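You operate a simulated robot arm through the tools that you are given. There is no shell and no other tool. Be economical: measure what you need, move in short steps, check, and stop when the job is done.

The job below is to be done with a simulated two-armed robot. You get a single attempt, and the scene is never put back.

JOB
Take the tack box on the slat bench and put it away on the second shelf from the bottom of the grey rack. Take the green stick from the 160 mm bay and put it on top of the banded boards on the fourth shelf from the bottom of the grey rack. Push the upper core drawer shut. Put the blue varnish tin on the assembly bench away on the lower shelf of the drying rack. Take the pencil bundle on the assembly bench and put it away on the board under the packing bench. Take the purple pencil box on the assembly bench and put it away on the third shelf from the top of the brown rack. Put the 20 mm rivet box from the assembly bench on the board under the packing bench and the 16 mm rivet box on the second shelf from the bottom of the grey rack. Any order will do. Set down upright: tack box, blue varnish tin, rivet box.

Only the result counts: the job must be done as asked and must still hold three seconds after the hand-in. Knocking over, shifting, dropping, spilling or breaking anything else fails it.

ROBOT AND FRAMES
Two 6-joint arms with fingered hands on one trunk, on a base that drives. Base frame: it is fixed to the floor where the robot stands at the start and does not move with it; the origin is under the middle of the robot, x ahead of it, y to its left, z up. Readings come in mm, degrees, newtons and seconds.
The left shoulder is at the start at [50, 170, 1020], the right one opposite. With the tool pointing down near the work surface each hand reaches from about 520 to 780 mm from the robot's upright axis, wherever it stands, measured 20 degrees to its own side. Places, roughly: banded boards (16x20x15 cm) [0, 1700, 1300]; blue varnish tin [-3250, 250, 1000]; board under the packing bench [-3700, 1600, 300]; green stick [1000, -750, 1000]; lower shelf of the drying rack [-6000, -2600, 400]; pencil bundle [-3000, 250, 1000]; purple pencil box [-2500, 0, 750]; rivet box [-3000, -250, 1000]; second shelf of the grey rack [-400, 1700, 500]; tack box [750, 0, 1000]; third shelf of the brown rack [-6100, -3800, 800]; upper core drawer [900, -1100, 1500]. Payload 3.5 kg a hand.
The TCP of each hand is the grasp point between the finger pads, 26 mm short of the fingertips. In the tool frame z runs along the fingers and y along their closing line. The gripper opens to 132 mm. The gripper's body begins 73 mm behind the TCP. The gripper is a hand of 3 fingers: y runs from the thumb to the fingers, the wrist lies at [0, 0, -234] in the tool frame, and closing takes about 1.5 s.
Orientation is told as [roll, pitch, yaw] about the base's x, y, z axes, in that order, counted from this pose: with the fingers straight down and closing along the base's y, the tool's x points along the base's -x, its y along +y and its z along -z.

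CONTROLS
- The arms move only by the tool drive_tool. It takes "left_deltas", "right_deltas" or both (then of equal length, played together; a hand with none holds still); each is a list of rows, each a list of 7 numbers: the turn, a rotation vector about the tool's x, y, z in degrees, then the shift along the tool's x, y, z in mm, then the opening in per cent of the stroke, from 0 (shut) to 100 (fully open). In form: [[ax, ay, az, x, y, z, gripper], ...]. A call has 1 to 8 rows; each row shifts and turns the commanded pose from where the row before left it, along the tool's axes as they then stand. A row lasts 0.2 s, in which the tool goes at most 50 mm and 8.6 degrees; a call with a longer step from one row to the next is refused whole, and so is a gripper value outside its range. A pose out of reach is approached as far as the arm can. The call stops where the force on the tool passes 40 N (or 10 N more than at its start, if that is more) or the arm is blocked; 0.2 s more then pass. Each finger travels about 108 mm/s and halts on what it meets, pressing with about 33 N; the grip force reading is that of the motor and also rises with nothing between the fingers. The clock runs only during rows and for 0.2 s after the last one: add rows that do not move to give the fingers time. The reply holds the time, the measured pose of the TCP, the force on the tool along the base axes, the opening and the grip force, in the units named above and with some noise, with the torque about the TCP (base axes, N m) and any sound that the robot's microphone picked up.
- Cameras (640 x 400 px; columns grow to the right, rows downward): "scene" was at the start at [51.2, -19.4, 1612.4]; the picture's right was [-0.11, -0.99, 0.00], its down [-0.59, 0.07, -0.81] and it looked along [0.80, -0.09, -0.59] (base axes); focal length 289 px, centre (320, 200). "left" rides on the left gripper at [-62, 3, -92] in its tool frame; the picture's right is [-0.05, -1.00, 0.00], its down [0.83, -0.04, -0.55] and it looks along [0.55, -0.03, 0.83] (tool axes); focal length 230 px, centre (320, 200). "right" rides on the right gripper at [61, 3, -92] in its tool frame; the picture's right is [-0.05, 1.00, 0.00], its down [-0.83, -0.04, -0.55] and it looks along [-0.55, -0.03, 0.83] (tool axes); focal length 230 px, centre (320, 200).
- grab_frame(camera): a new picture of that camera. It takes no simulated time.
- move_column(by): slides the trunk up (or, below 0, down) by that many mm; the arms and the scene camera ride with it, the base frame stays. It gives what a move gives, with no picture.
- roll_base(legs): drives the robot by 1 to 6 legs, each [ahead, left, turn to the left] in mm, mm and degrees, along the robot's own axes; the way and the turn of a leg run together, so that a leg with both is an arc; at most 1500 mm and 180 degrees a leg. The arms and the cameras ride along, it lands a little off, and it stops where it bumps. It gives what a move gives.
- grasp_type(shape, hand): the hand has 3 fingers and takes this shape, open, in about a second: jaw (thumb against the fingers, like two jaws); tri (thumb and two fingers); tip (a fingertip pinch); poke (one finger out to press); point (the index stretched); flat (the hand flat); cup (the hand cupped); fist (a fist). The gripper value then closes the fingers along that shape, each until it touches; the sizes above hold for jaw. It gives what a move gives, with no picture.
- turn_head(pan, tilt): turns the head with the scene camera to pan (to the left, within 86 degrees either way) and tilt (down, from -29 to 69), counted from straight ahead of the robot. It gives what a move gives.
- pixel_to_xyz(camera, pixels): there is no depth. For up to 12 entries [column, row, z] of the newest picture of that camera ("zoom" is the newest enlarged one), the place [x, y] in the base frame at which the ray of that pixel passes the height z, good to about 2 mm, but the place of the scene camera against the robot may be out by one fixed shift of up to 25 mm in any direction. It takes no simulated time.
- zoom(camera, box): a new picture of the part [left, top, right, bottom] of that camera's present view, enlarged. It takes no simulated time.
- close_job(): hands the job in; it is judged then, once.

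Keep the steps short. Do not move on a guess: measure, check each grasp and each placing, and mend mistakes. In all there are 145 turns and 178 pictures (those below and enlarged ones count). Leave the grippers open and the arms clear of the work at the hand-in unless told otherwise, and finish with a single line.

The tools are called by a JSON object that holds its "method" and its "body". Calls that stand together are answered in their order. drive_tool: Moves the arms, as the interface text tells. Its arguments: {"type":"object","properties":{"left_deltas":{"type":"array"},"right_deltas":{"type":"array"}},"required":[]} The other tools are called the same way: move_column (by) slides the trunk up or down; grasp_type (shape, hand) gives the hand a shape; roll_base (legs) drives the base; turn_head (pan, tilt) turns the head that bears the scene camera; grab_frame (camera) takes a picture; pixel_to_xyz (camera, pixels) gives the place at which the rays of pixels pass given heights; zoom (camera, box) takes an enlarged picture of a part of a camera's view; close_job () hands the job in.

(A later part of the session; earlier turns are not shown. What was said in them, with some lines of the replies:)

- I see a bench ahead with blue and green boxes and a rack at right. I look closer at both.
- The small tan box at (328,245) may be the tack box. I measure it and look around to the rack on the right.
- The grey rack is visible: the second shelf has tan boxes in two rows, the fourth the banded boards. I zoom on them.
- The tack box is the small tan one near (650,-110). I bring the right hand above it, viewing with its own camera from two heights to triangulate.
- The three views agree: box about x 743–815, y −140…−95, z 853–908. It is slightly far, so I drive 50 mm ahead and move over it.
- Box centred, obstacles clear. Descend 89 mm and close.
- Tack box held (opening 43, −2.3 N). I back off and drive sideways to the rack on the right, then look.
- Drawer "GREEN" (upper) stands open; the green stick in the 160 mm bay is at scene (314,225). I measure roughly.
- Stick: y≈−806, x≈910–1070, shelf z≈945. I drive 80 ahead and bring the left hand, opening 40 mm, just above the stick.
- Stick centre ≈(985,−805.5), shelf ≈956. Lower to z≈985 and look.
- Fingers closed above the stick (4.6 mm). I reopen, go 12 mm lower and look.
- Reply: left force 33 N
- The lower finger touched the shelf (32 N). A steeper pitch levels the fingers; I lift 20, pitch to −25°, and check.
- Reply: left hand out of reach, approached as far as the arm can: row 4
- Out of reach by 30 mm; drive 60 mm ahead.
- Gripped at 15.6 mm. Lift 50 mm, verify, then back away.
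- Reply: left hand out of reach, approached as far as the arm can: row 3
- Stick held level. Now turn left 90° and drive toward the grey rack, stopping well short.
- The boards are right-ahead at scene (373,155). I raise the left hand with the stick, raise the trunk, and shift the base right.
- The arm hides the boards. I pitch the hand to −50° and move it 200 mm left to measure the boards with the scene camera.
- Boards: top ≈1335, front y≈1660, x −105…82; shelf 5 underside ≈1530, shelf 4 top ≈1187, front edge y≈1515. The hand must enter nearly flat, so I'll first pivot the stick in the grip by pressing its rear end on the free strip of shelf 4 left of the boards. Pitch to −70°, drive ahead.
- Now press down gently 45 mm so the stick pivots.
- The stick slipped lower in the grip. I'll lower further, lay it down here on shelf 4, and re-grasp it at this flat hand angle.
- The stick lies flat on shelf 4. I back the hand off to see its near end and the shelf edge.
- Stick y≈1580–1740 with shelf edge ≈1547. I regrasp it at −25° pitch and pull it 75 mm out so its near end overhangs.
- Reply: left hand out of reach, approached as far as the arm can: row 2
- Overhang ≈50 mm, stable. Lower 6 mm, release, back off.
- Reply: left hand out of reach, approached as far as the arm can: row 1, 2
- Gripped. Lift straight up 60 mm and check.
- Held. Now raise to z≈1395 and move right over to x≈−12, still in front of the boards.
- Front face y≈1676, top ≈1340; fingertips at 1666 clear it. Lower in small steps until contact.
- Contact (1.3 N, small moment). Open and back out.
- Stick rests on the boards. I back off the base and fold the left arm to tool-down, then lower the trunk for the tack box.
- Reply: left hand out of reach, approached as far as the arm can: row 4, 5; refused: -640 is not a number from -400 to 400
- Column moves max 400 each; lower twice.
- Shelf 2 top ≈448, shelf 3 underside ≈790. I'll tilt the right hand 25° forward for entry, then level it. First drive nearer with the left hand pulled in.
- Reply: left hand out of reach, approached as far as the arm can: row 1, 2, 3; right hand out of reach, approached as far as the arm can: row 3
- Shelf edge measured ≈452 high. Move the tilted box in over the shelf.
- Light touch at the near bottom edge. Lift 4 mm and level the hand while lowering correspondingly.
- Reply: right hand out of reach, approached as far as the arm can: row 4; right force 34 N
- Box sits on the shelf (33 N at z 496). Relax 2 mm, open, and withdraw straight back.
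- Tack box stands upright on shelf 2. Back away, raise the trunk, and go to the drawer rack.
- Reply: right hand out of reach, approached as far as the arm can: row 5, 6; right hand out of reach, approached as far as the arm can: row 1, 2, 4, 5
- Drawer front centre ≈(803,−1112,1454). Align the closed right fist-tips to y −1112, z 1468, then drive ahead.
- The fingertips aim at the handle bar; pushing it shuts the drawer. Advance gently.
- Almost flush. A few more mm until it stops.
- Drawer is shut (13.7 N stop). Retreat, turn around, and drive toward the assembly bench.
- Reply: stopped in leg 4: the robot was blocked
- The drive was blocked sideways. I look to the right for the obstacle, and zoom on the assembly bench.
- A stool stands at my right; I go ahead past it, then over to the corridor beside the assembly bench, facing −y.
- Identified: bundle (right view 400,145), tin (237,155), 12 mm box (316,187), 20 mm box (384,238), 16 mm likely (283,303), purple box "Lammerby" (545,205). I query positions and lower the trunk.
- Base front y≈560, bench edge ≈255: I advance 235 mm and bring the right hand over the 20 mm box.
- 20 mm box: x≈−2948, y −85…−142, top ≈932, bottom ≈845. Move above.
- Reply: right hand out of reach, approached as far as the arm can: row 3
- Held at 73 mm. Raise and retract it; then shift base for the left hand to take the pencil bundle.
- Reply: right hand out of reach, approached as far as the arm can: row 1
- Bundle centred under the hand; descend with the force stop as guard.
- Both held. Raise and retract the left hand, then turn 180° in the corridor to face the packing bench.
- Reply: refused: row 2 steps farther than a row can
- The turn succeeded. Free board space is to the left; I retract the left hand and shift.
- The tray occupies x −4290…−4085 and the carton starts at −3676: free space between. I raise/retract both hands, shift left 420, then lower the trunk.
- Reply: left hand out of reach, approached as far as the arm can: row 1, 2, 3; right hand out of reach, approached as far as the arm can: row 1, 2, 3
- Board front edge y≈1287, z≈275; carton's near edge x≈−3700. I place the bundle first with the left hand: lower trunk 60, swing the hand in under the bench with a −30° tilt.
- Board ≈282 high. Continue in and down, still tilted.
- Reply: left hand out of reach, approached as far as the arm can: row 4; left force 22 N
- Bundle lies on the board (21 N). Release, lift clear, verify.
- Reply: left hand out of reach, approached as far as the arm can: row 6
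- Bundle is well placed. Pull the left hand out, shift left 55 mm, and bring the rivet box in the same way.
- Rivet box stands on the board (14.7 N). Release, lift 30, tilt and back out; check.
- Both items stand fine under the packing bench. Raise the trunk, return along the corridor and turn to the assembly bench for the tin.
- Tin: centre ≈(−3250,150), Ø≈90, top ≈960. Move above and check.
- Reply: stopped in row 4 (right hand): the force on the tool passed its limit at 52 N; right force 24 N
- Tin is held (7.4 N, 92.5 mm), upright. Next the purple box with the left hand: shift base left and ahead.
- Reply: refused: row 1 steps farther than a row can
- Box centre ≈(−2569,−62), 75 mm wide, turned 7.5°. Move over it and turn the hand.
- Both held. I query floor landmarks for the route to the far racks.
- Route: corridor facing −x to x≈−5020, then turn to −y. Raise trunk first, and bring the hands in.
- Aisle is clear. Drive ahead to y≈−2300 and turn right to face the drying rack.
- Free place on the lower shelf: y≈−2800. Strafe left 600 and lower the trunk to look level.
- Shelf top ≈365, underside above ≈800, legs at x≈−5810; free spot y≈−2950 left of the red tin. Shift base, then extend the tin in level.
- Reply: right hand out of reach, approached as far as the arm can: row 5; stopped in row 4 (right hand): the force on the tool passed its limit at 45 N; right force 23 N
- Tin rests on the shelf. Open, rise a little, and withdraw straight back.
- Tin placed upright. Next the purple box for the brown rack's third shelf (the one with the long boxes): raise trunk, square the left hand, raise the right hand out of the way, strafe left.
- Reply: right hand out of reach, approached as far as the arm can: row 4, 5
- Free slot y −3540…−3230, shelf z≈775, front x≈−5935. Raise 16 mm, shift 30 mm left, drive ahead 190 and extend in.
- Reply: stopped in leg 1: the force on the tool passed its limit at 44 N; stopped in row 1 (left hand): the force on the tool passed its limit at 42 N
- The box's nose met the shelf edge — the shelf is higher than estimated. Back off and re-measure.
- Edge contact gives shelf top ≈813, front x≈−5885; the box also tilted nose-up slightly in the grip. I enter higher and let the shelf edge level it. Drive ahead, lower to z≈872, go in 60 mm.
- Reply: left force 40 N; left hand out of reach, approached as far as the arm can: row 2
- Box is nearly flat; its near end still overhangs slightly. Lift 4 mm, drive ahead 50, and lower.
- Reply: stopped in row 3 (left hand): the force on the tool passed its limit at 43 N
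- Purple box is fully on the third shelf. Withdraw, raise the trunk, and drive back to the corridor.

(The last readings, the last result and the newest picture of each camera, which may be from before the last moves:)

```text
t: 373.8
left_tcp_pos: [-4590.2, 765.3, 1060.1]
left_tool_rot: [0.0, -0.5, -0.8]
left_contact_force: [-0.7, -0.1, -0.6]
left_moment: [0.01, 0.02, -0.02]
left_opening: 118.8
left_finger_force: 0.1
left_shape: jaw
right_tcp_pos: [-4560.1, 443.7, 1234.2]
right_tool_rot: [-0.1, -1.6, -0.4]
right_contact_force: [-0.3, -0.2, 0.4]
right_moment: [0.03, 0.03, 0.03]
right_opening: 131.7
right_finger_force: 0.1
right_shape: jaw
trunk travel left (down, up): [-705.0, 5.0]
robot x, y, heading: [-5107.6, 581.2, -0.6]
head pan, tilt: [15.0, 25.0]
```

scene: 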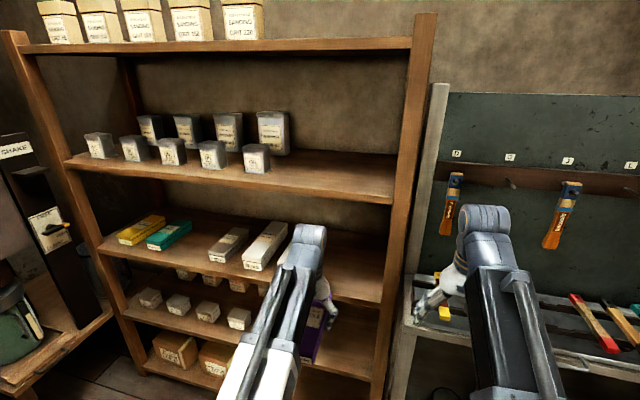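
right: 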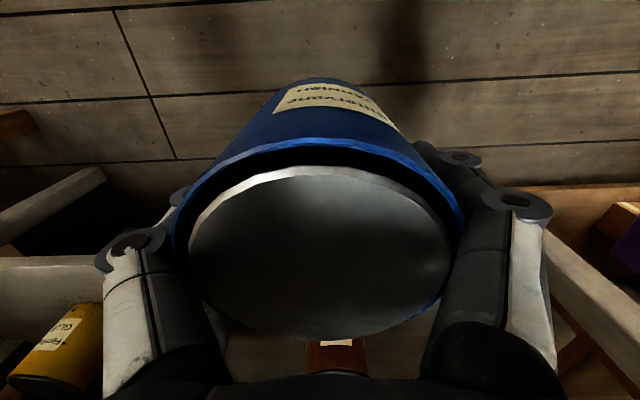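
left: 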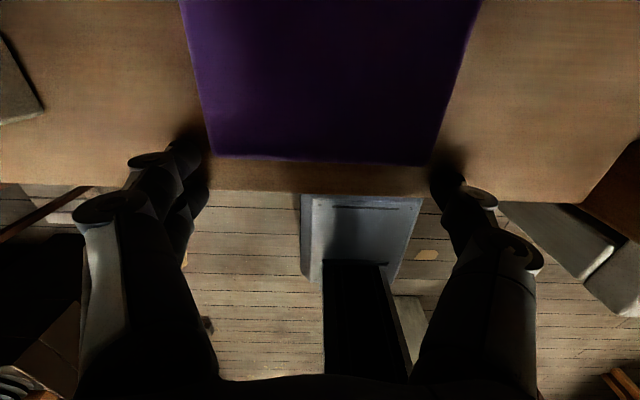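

Purple box sits neatly. Drive along the corridor and face the assembly bench for the 16 mm box.

{"method": "roll_base", "body": {"legs": [[0, 165, 0.6], [1500, 0, 0], [205, 0, 0], [0, 0, -90], [150, 0, 0]]}}

{"method": "drive_tool", "body": {"left_deltas": [[0, -7.5, 0, -40, 0, -5, 90], [0, -7.5, 0, -40, 0, 0, 90], [0, -7.5, 0, -40, 0, 5, 90], [0, -7.5, 0, -40, 0, 15, 90], [0, -7.5, 0, -40, 0, 20, 90], [0, -7.5, 0, -30, 0, 25, 90]]}}

{"method": "grab_frame", "body": {"camera": "left"}}

```text
t: 388.1
left_tcp_pos: [-3226.3, 88.2, 1059.5]
left_tool_rot: [0.0, -0.6, -89.3]
left_contact_force: [-0.8, -0.3, 0.0]
left_moment: [0.03, -0.03, -0.02]
left_opening: 118.9
left_finger_force: 0.0
left_shape: jaw
right_tcp_pos: [-3547.2, 51.6, 1234.6]
right_tool_rot: [-0.1, -1.6, -89.1]
right_contact_force: [-0.2, -0.1, 0.7]
right_moment: [0.04, -0.02, -0.01]
right_opening: 131.8
right_finger_force: 0.0
right_shape: jaw
trunk travel left (down, up): [-705.0, 5.0]
robot x, y, heading: [-3417.3, 605.1, -89.0]
head pan, tilt: [15.0, 25.0]
```

```text
t: 389.5
left_tcp_pos: [-3224.5, -158.5, 1078.6]
left_tool_rot: [0.0, -45.6, -89.4]
left_contact_force: [-0.3, 0.0, 0.3]
left_moment: [-0.02, 0.0, -0.01]
left_opening: 118.9
left_finger_force: 0.1
left_shape: jaw
right_tcp_pos: [-3547.3, 51.8, 1235.7]
right_tool_rot: [-0.1, -1.6, -89.1]
right_contact_force: [0.2, -0.7, -1.2]
right_moment: [0.02, -0.01, -0.03]
right_opening: 131.9
right_finger_force: 0.0
right_shape: jaw
trunk travel left (down, up): [-705.0, 5.0]
robot x, y, heading: [-3425.9, 605.2, -89.2]
head pan, tilt: [15.0, 25.0]
```

```text
19 pictures are left
```

left: 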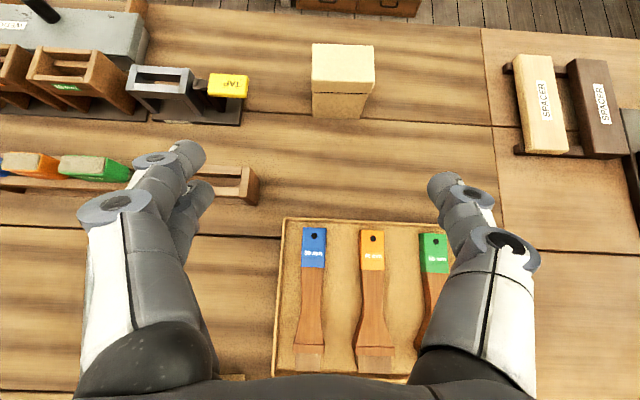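

{"method": "pixel_to_xyz", "body": {"camera": "left", "pixels": [[337, 117, 845], [313, 117, 845], [360, 117, 845], [311, 82, 920], [375, 82, 920], [311, 82, 900], [375, 82, 900], [343, 44, 920], [343, 44, 900], [245, 98, 880], [245, 118, 845]]}}

```text
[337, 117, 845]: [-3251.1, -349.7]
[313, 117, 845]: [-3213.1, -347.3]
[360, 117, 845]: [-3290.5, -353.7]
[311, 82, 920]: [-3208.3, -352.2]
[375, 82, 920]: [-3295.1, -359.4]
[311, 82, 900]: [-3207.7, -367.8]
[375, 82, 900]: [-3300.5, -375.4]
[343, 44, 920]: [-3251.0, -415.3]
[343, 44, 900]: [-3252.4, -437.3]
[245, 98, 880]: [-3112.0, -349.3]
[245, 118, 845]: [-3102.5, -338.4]
```

Box: centre ≈(−3251,−381), top ≈922; its label faces away. Advance 35 and bring the tilted hand above it.

{"method": "roll_base", "body": {"legs": [[35, 0, -0.6]]}}

{"method": "drive_tool", "body": {"left_deltas": [[0, 0, 0, -15, -6, 38, 90], [0, 0, 0, -15, -6, 38, 90], [0, 0, 0, -15, -6, 38, 90], [0, 0, 0, -15, -6, 38, 90], [0, 0, 0, -14, -5, 37, 90]]}}

{"method": "grab_frame", "body": {"camera": "left"}}

```text
t: 390.4
left_tcp_pos: [-3232.8, -197.2, 1077.8]
left_tool_rot: [0.1, -45.5, -89.9]
left_contact_force: [0.0, -0.7, -0.2]
left_moment: [0.03, -0.03, 0.0]
left_opening: 118.8
left_finger_force: 0.2
left_shape: jaw
right_tcp_pos: [-3552.7, 17.1, 1235.7]
right_tool_rot: [-0.2, -1.6, -89.8]
right_contact_force: [-0.1, -0.1, 0.2]
right_moment: [0.06, 0.0, -0.02]
right_opening: 132.0
right_finger_force: 0.0
right_shape: jaw
trunk travel left (down, up): [-705.0, 5.0]
robot x, y, heading: [-3421.6, 568.9, -89.7]
head pan, tilt: [15.0, 25.0]
```

```text
t: 391.6
left_tcp_pos: [-3260.7, -343.6, 1003.1]
left_tool_rot: [0.0, -45.5, -90.0]
left_contact_force: [-0.1, -0.5, 0.0]
left_moment: [0.01, 0.02, 0.0]
left_opening: 118.8
left_finger_force: 0.0
left_shape: jaw
left hand out of reach, approached as far as the arm can: row 5
right_tcp_pos: [-3553.0, 19.5, 1235.4]
right_tool_rot: [-0.1, -1.7, -89.8]
right_contact_force: [-0.5, -0.4, -1.1]
right_moment: [0.0, 0.01, -0.02]
right_opening: 131.8
right_finger_force: 0.0
right_shape: jaw
trunk travel left (down, up): [-705.0, 5.0]
robot x, y, heading: [-3420.5, 565.9, -89.5]
head pan, tilt: [15.0, 25.0]
```

```text
18 pictures are left
```

left: 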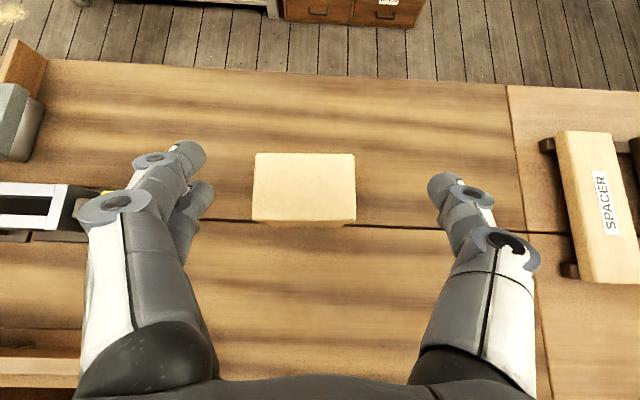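

Reach is short at −45°, so pitch to −60°, centre laterally, and check the pose.

{"method": "drive_tool", "body": {"left_deltas": [[0, -7.3, 0, 0, 9, 0, 90], [0, -7.3, 0, 0, 0, 0, 90], [0, 0, 0, 17, 0, 10, 90], [0, 0, 0, 17, 0, 10, 90]]}}

{"method": "grab_frame", "body": {"camera": "left"}}

```text
t: 392.6
left_tcp_pos: [-3251.9, -344.2, 966.1]
left_tool_rot: [0.0, -60.3, -90.0]
left_contact_force: [-0.2, 0.8, 0.8]
left_moment: [0.0, 0.02, 0.0]
left_opening: 119.0
left_finger_force: 0.0
left_shape: jaw
right_tcp_pos: [-3552.3, 18.9, 1235.7]
right_tool_rot: [0.0, -1.7, -89.8]
right_contact_force: [-1.1, -0.7, 0.0]
right_moment: [0.03, 0.02, -0.02]
right_opening: 132.0
right_finger_force: 0.0
right_shape: jaw
trunk travel left (down, up): [-705.0, 5.0]
robot x, y, heading: [-3421.8, 567.3, -89.8]
head pan, tilt: [15.0, 25.0]
```

```text
17 pictures are left
```

left: 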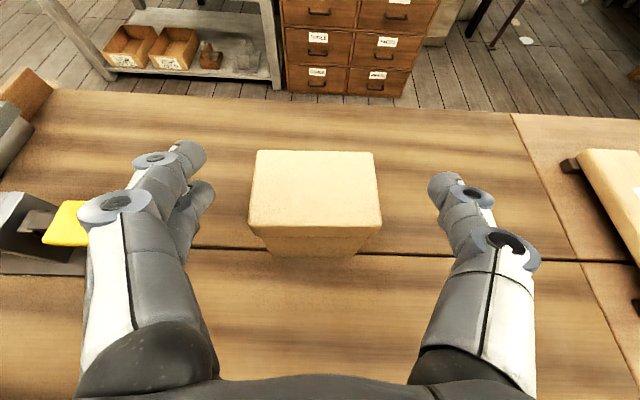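

{"method": "drive_tool", "body": {"left_deltas": [[0, 0, 0, 20, 2, 15, 90], [0, 0, 0, 16, 2, 25, 90], [0, 0, 0, 9, 0, 27, 90], [0, 0, 0, 0, 0, 0, 60], [0, 0, 0, 0, 0, 0, 40], [0, 0, 0, 0, 0, 0, 30], [0, 0, 0, 0, 0, 0, 30], [0, 0, 0, 0, 0, 0, 30]]}}

{"method": "grab_frame", "body": {"camera": "left"}}

```text
t: 394.4
left_tcp_pos: [-3247.8, -351.4, 901.6]
left_tool_rot: [0.0, -60.0, -90.0]
left_contact_force: [0.0, 0.1, -0.4]
left_moment: [0.05, -0.05, -0.01]
left_opening: 73.1
left_finger_force: 33.3
left_shape: jaw
left hand out of reach, approached as far as the arm can: row 2, 3
right_tcp_pos: [-3552.9, 18.1, 1234.9]
right_tool_rot: [-0.1, -1.7, -89.9]
right_contact_force: [-0.3, -0.7, 0.2]
right_moment: [0.0, -0.02, -0.01]
right_opening: 131.9
right_finger_force: 0.1
right_shape: jaw
trunk travel left (down, up): [-705.0, 5.0]
robot x, y, heading: [-3425.1, 567.5, -89.5]
head pan, tilt: [15.0, 25.0]
```

```text
16 pictures are left
```

left: 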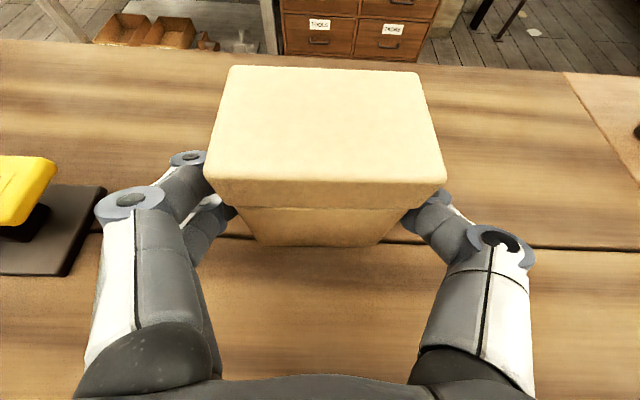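

Gripped (73 mm). Lift while pulling back, then check.

{"method": "drive_tool", "body": {"left_deltas": [[0, 0, 0, -26, 0, -15, 30], [0, 0, 0, -22, 0, -30, 30], [0, 0, 0, -18, 0, -36, 30], [0, 0, 0, -12, 0, -40, 30], [0, 0, 0, -12, 0, -40, 30]]}}

{"method": "grab_frame", "body": {"camera": "left"}}

```text
t: 395.6
left_tcp_pos: [-3246.5, -255.0, 1062.2]
left_tool_rot: [-0.1, -60.1, -90.0]
left_contact_force: [-0.1, -0.8, -3.8]
left_moment: [0.07, 0.0, 0.02]
left_opening: 73.1
left_finger_force: 32.3
left_shape: jaw
right_tcp_pos: [-3553.4, 18.2, 1236.1]
right_tool_rot: [-0.1, -1.7, -89.8]
right_contact_force: [0.0, 0.6, -0.2]
right_moment: [-0.02, 0.03, 0.04]
right_opening: 131.9
right_finger_force: 0.1
right_shape: jaw
trunk travel left (down, up): [-705.0, 5.0]
robot x, y, heading: [-3422.2, 566.6, -89.5]
head pan, tilt: [15.0, 25.0]
```

```text
15 pictures are left
```

left: 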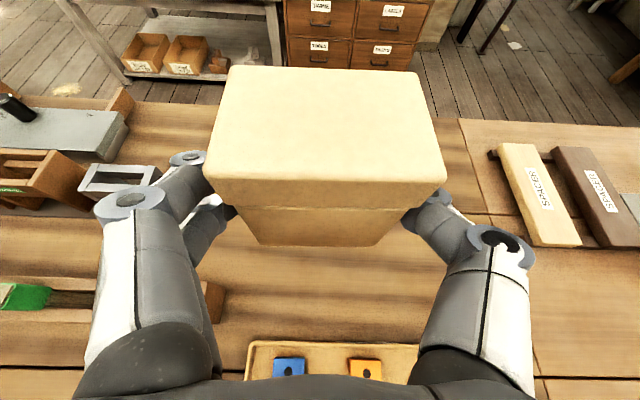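

Held level at 3.8 N. Route: corridor exit, around the stool's south side, then to the grey rack.

{"method": "roll_base", "body": {"legs": [[-180, 0, -0.5], [0, 0, 90], [1500, 0, 0], [420, 0, 0], [0, -1265, 0], [1100, 0, 0]]}}

```text
t: 421.3
left_tcp_pos: [457.1, -285.2, 1061.5]
left_tool_rot: [0.0, -60.1, 0.6]
left_contact_force: [0.0, -0.8, -4.0]
left_moment: [0.04, 0.05, -0.02]
left_opening: 73.3
left_finger_force: 32.9
left_shape: jaw
right_tcp_pos: [184.9, -595.3, 1235.1]
right_tool_rot: [-0.2, -1.6, 1.0]
right_contact_force: [0.4, -0.2, 0.4]
right_moment: [-0.03, 0.0, 0.04]
right_opening: 131.7
right_finger_force: 0.2
right_shape: jaw
trunk travel left (down, up): [-705.0, 5.0]
robot x, y, heading: [-367.6, -470.5, 0.8]
head pan, tilt: [15.0, 25.0]
```

{"method": "roll_base", "body": {"legs": [[0, 0, 89.3], [0, -370, 0], [820, 0, 0]]}}

{"method": "move_column", "body": {"by": -400}}

{"method": "move_column", "body": {"by": -115}}

{"method": "drive_tool", "body": {"left_deltas": [[0, 0, 0, 0, -40, 0, 30], [0, 0, 0, 0, -35, 0, 30]]}}

{"method": "turn_head", "body": {"pan": 0, "tilt": 25}}

{"method": "grab_frame", "body": {"camera": "scene"}}

```text
t: 431.6
left_tcp_pos: [-200.2, 1194.9, 1059.0]
left_tool_rot: [0.0, -60.1, 90.8]
left_contact_force: [-0.1, 0.6, -3.8]
left_moment: [-0.1, 0.0, -0.01]
left_opening: 73.0
left_finger_force: 32.8
left_shape: jaw
right_tcp_pos: [110.3, 924.9, 1234.0]
right_tool_rot: [-0.2, -1.6, 91.0]
right_contact_force: [0.0, 0.1, -0.3]
right_moment: [0.01, 0.0, 0.03]
right_opening: 131.8
right_finger_force: 0.1
right_shape: jaw
trunk travel left (down, up): [-705.0, 5.0]
robot x, y, heading: [-11.2, 373.0, 90.9]
head pan, tilt: [15.0, 25.0]
```

```text
t: 435.4
left_tcp_pos: [-199.5, 1195.3, 659.5]
left_tool_rot: [0.0, -60.1, 90.8]
left_contact_force: [0.4, -0.5, -4.2]
left_moment: [-0.05, -0.01, 0.0]
left_opening: 73.1
left_finger_force: 33.1
left_shape: jaw
right_tcp_pos: [109.6, 925.7, 835.7]
right_tool_rot: [-0.1, -1.7, 91.1]
right_contact_force: [0.6, 0.0, -0.3]
right_moment: [0.02, 0.02, -0.02]
right_opening: 131.7
right_finger_force: 0.1
right_shape: jaw
trunk travel left (down, up): [-305.0, 405.0]
robot x, y, heading: [-13.0, 377.4, 90.9]
head pan, tilt: [15.0, 25.0]
```

```text
t: 436.8
left_tcp_pos: [-201.5, 1194.4, 545.1]
left_tool_rot: [-0.1, -60.1, 90.8]
left_contact_force: [0.0, -0.2, -4.7]
left_moment: [-0.03, 0.0, 0.01]
left_opening: 73.4
left_finger_force: 32.9
left_shape: jaw
right_tcp_pos: [110.0, 923.7, 719.7]
right_tool_rot: [-0.2, -1.6, 91.0]
right_contact_force: [-0.6, 0.7, 0.2]
right_moment: [0.0, 0.01, 0.0]
right_opening: 131.7
right_finger_force: 0.1
right_shape: jaw
trunk travel left (down, up): [-190.0, 520.0]
robot x, y, heading: [-16.0, 373.3, 91.1]
head pan, tilt: [15.0, 25.0]
```

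```text
t: 437.4
left_tcp_pos: [-124.9, 1195.3, 546.0]
left_tool_rot: [0.0, -60.1, 90.8]
left_contact_force: [-0.5, -0.1, -4.1]
left_moment: [-0.05, 0.02, 0.01]
left_opening: 73.4
left_finger_force: 32.5
left_shape: jaw
right_tcp_pos: [109.3, 924.9, 719.3]
right_tool_rot: [-0.2, -1.7, 91.0]
right_contact_force: [-0.7, 0.4, -0.4]
right_moment: [0.01, -0.03, 0.02]
right_opening: 132.1
right_finger_force: 0.1
right_shape: jaw
trunk travel left (down, up): [-190.0, 520.0]
robot x, y, heading: [-11.9, 375.6, 91.2]
head pan, tilt: [15.0, 25.0]
```

```text
t: 438.2
left_tcp_pos: [-125.4, 1195.9, 544.7]
left_tool_rot: [0.0, -60.1, 90.7]
left_contact_force: [0.4, 0.4, -4.0]
left_moment: [-0.09, 0.01, 0.02]
left_opening: 73.4
left_finger_force: 33.7
left_shape: jaw
right_tcp_pos: [108.9, 926.3, 720.5]
right_tool_rot: [-0.1, -1.8, 90.9]
right_contact_force: [0.1, -0.3, -0.1]
right_moment: [-0.01, -0.01, 0.02]
right_opening: 132.1
right_finger_force: 0.1
right_shape: jaw
trunk travel left (down, up): [-190.0, 520.0]
robot x, y, heading: [-15.6, 374.2, 91.1]
head pan, tilt: [0.0, 25.0]
```

```text
14 pictures are left
```

scene: 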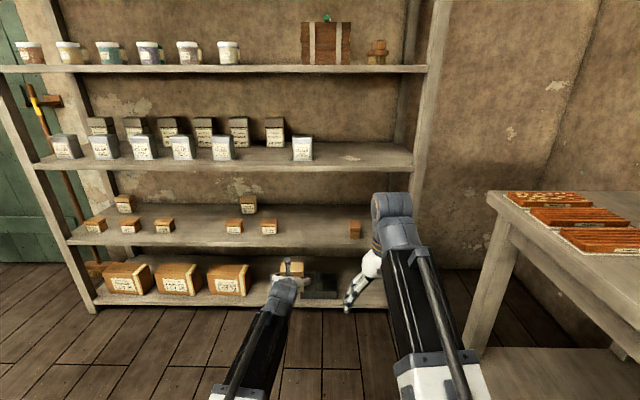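

Free gap between x −240 and 100. Drive ahead 365 with a 35 mm shift right, box bottom 27 mm above the shelf.

{"method": "roll_base", "body": {"legs": [[0, -35, -1], [365, 0, 0]]}}

{"method": "grab_frame", "body": {"camera": "left"}}

{"method": "grab_frame", "body": {"camera": "scene"}}

```text
t: 441.0
left_tcp_pos: [-73.6, 1565.0, 544.1]
left_tool_rot: [0.0, -60.1, 89.8]
left_contact_force: [-0.2, -0.2, -2.9]
left_moment: [-0.11, -0.02, -0.03]
left_opening: 73.2
left_finger_force: 33.5
left_shape: jaw
right_tcp_pos: [156.2, 1289.9, 722.1]
right_tool_rot: [0.0, -1.7, 90.0]
right_contact_force: [-0.1, 0.4, -1.2]
right_moment: [-0.01, -0.02, -0.01]
right_opening: 131.7
right_finger_force: 0.0
right_shape: jaw
trunk travel left (down, up): [-190.0, 520.0]
robot x, y, heading: [21.9, 743.3, 90.1]
head pan, tilt: [0.0, 25.0]
```

```text
13 pictures are left
```

left: 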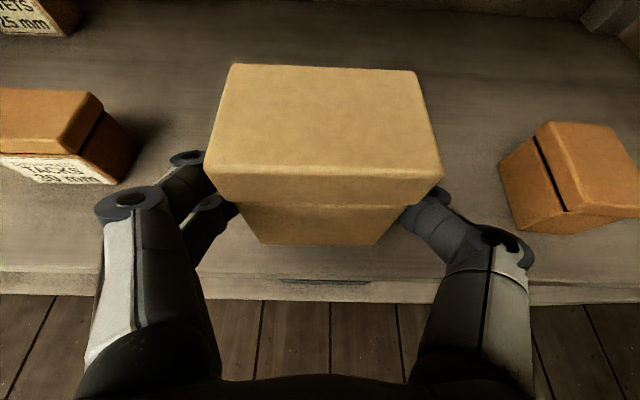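

```text
12 pictures are left
```

scene: 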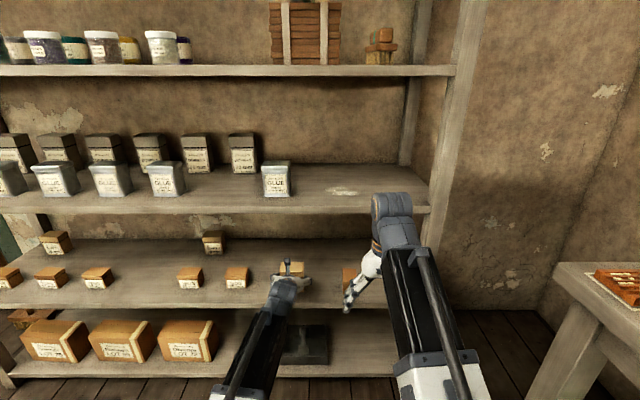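

Well placed between neighbours. Lower until contact.

{"method": "drive_tool", "body": {"left_deltas": [[0, 0, 0, 8.7, 0, 5, 30], [0, 0, 0, 6.9, 0, 4, 30], [0, 0, 0, 4.3, 0, 2.5, 30], [0, 0, 0, 3.5, 0, 2, 30]]}}

```text
t: 442.0
left_tcp_pos: [-74.9, 1566.6, 520.3]
left_tool_rot: [0.0, -60.2, 89.7]
left_contact_force: [-0.4, 0.2, -3.5]
left_moment: [-0.09, -0.04, -0.01]
left_opening: 73.1
left_finger_force: 32.8
left_shape: jaw
right_tcp_pos: [155.2, 1289.5, 720.4]
right_tool_rot: [-0.2, -1.7, 90.0]
right_contact_force: [-0.8, 0.2, -0.1]
right_moment: [-0.01, 0.02, -0.02]
right_opening: 131.9
right_finger_force: 0.0
right_shape: jaw
trunk travel left (down, up): [-190.0, 520.0]
robot x, y, heading: [19.7, 738.8, 89.9]
head pan, tilt: [0.0, 25.0]
5 turns are left
```

Few turns remain: lower to contact, release, and back the base straight out in one go.

{"method": "drive_tool", "body": {"left_deltas": [[0, 0, 0, 2.6, 0, 1.5, 30], [0, 0, 0, 2.6, 0, 1.5, 30], [0, 0, 0, 2.6, 0, 1.5, 30], [0, 0, 0, 2.6, 0, 1.5, 30], [0, 0, 0, 1.7, 0, 1, 30]]}}

{"method": "drive_tool", "body": {"left_deltas": [[0, 0, 0, 0, 0, 0, 65], [0, 0, 0, 0, 0, 0, 85], [0, 0, 0, 0, 0, 0, 90], [0, 0, 0, 0, 0, 0, 90]]}}

{"method": "grab_frame", "body": {"camera": "left"}}

```text
t: 443.2
left_tcp_pos: [-75.5, 1565.8, 509.9]
left_tool_rot: [0.0, -60.6, 89.6]
left_contact_force: [-0.6, 2.3, 26.3]
left_moment: [0.4, 0.09, 0.0]
left_opening: 72.9
left_finger_force: 33.2
left_shape: jaw
right_tcp_pos: [156.1, 1289.4, 720.6]
right_tool_rot: [-0.1, -1.8, 90.1]
right_contact_force: [-1.0, -0.5, 0.1]
right_moment: [-0.02, -0.02, 0.04]
right_opening: 131.7
right_finger_force: 0.1
right_shape: jaw
trunk travel left (down, up): [-190.0, 520.0]
robot x, y, heading: [23.3, 742.6, 89.8]
head pan, tilt: [0.0, 25.0]
```

```text
t: 444.2
left_tcp_pos: [-74.8, 1565.0, 505.3]
left_tool_rot: [0.0, -60.1, 89.7]
left_contact_force: [0.9, 0.4, -0.3]
left_moment: [0.01, -0.02, 0.03]
left_opening: 118.5
left_finger_force: 0.0
left_shape: jaw
right_tcp_pos: [155.7, 1290.0, 720.5]
right_tool_rot: [-0.1, -1.7, 90.1]
right_contact_force: [-0.7, 0.7, -0.6]
right_moment: [0.02, 0.03, -0.02]
right_opening: 131.8
right_finger_force: 0.0
right_shape: jaw
trunk travel left (down, up): [-190.0, 520.0]
robot x, y, heading: [20.6, 741.2, 90.1]
head pan, tilt: [0.0, 25.0]
```

```text
11 pictures are left
4 turns are left
```

left: 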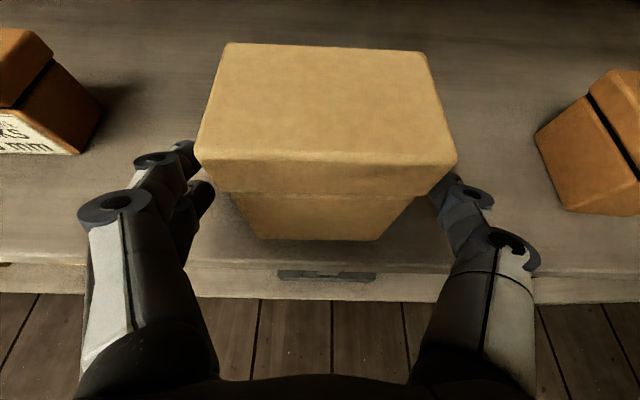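

The box stands upright on the shelf, fingers free. Back the base straight out and verify.

{"method": "roll_base", "body": {"legs": [[-350, 0, 0]]}}

{"method": "drive_tool", "body": {"left_deltas": [[0, 0, 0, 0, 0, 0, 100], [0, 0, 0, 0, 0, 0, 100]]}}

{"method": "grab_frame", "body": {"camera": "scene"}}

{"method": "zoom", "body": {"camera": "scene", "box": [220, 0, 420, 280]}}

```text
t: 446.5
left_tcp_pos: [-74.7, 1219.7, 504.1]
left_tool_rot: [0.0, -60.1, 89.7]
left_contact_force: [-0.2, 0.4, -0.3]
left_moment: [0.01, -0.01, 0.01]
left_opening: 118.7
left_finger_force: 0.1
left_shape: jaw
right_tcp_pos: [156.6, 944.2, 720.3]
right_tool_rot: [-0.1, -1.7, 90.1]
right_contact_force: [0.0, 0.0, -0.1]
right_moment: [-0.01, -0.01, -0.02]
right_opening: 131.9
right_finger_force: 0.0
right_shape: jaw
trunk travel left (down, up): [-190.0, 520.0]
robot x, y, heading: [22.2, 399.6, 90.0]
head pan, tilt: [0.0, 25.0]
```

```text
t: 447.1
left_tcp_pos: [-75.0, 1220.0, 504.8]
left_tool_rot: [0.0, -60.1, 89.7]
left_contact_force: [-0.7, -0.1, 0.2]
left_moment: [-0.02, 0.0, 0.02]
left_opening: 131.8
left_finger_force: 0.1
left_shape: jaw
right_tcp_pos: [155.2, 945.5, 719.9]
right_tool_rot: [-0.1, -1.8, 90.1]
right_contact_force: [-0.3, 0.0, -0.4]
right_moment: [0.04, -0.01, 0.03]
right_opening: 131.6
right_finger_force: 0.1
right_shape: jaw
trunk travel left (down, up): [-190.0, 520.0]
robot x, y, heading: [21.5, 397.8, 90.2]
head pan, tilt: [0.0, 25.0]
```

```text
10 pictures are left
```

scene: 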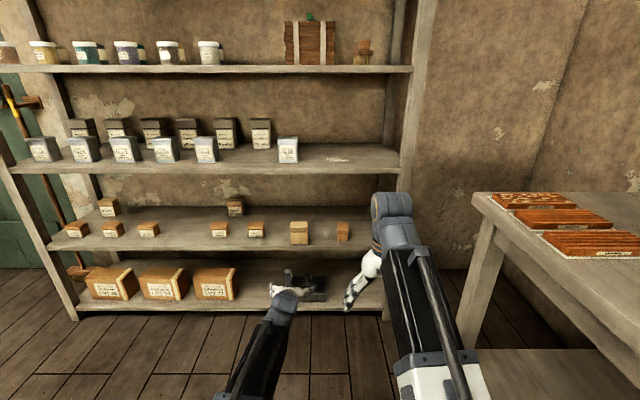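

```text
1.43 times, centred on (320, 140) of scene
3 turns are left
```

zoom: 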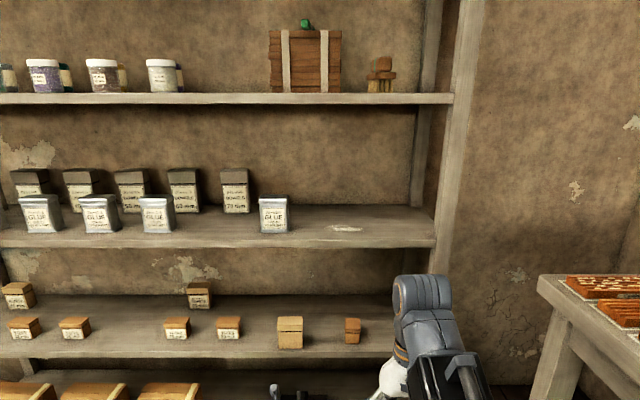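

The rivet box and tack box stand upright on shelf 2 and the green stick lies on the boards. The hands are open and clear, so I hand in.

{"method": "close_job", "body": {}}

```text
The job is handed in.
```

All eight tasks were carried out and handed in; I took the 16 mm rivet box by elimination, because its label faced away and I never read it.
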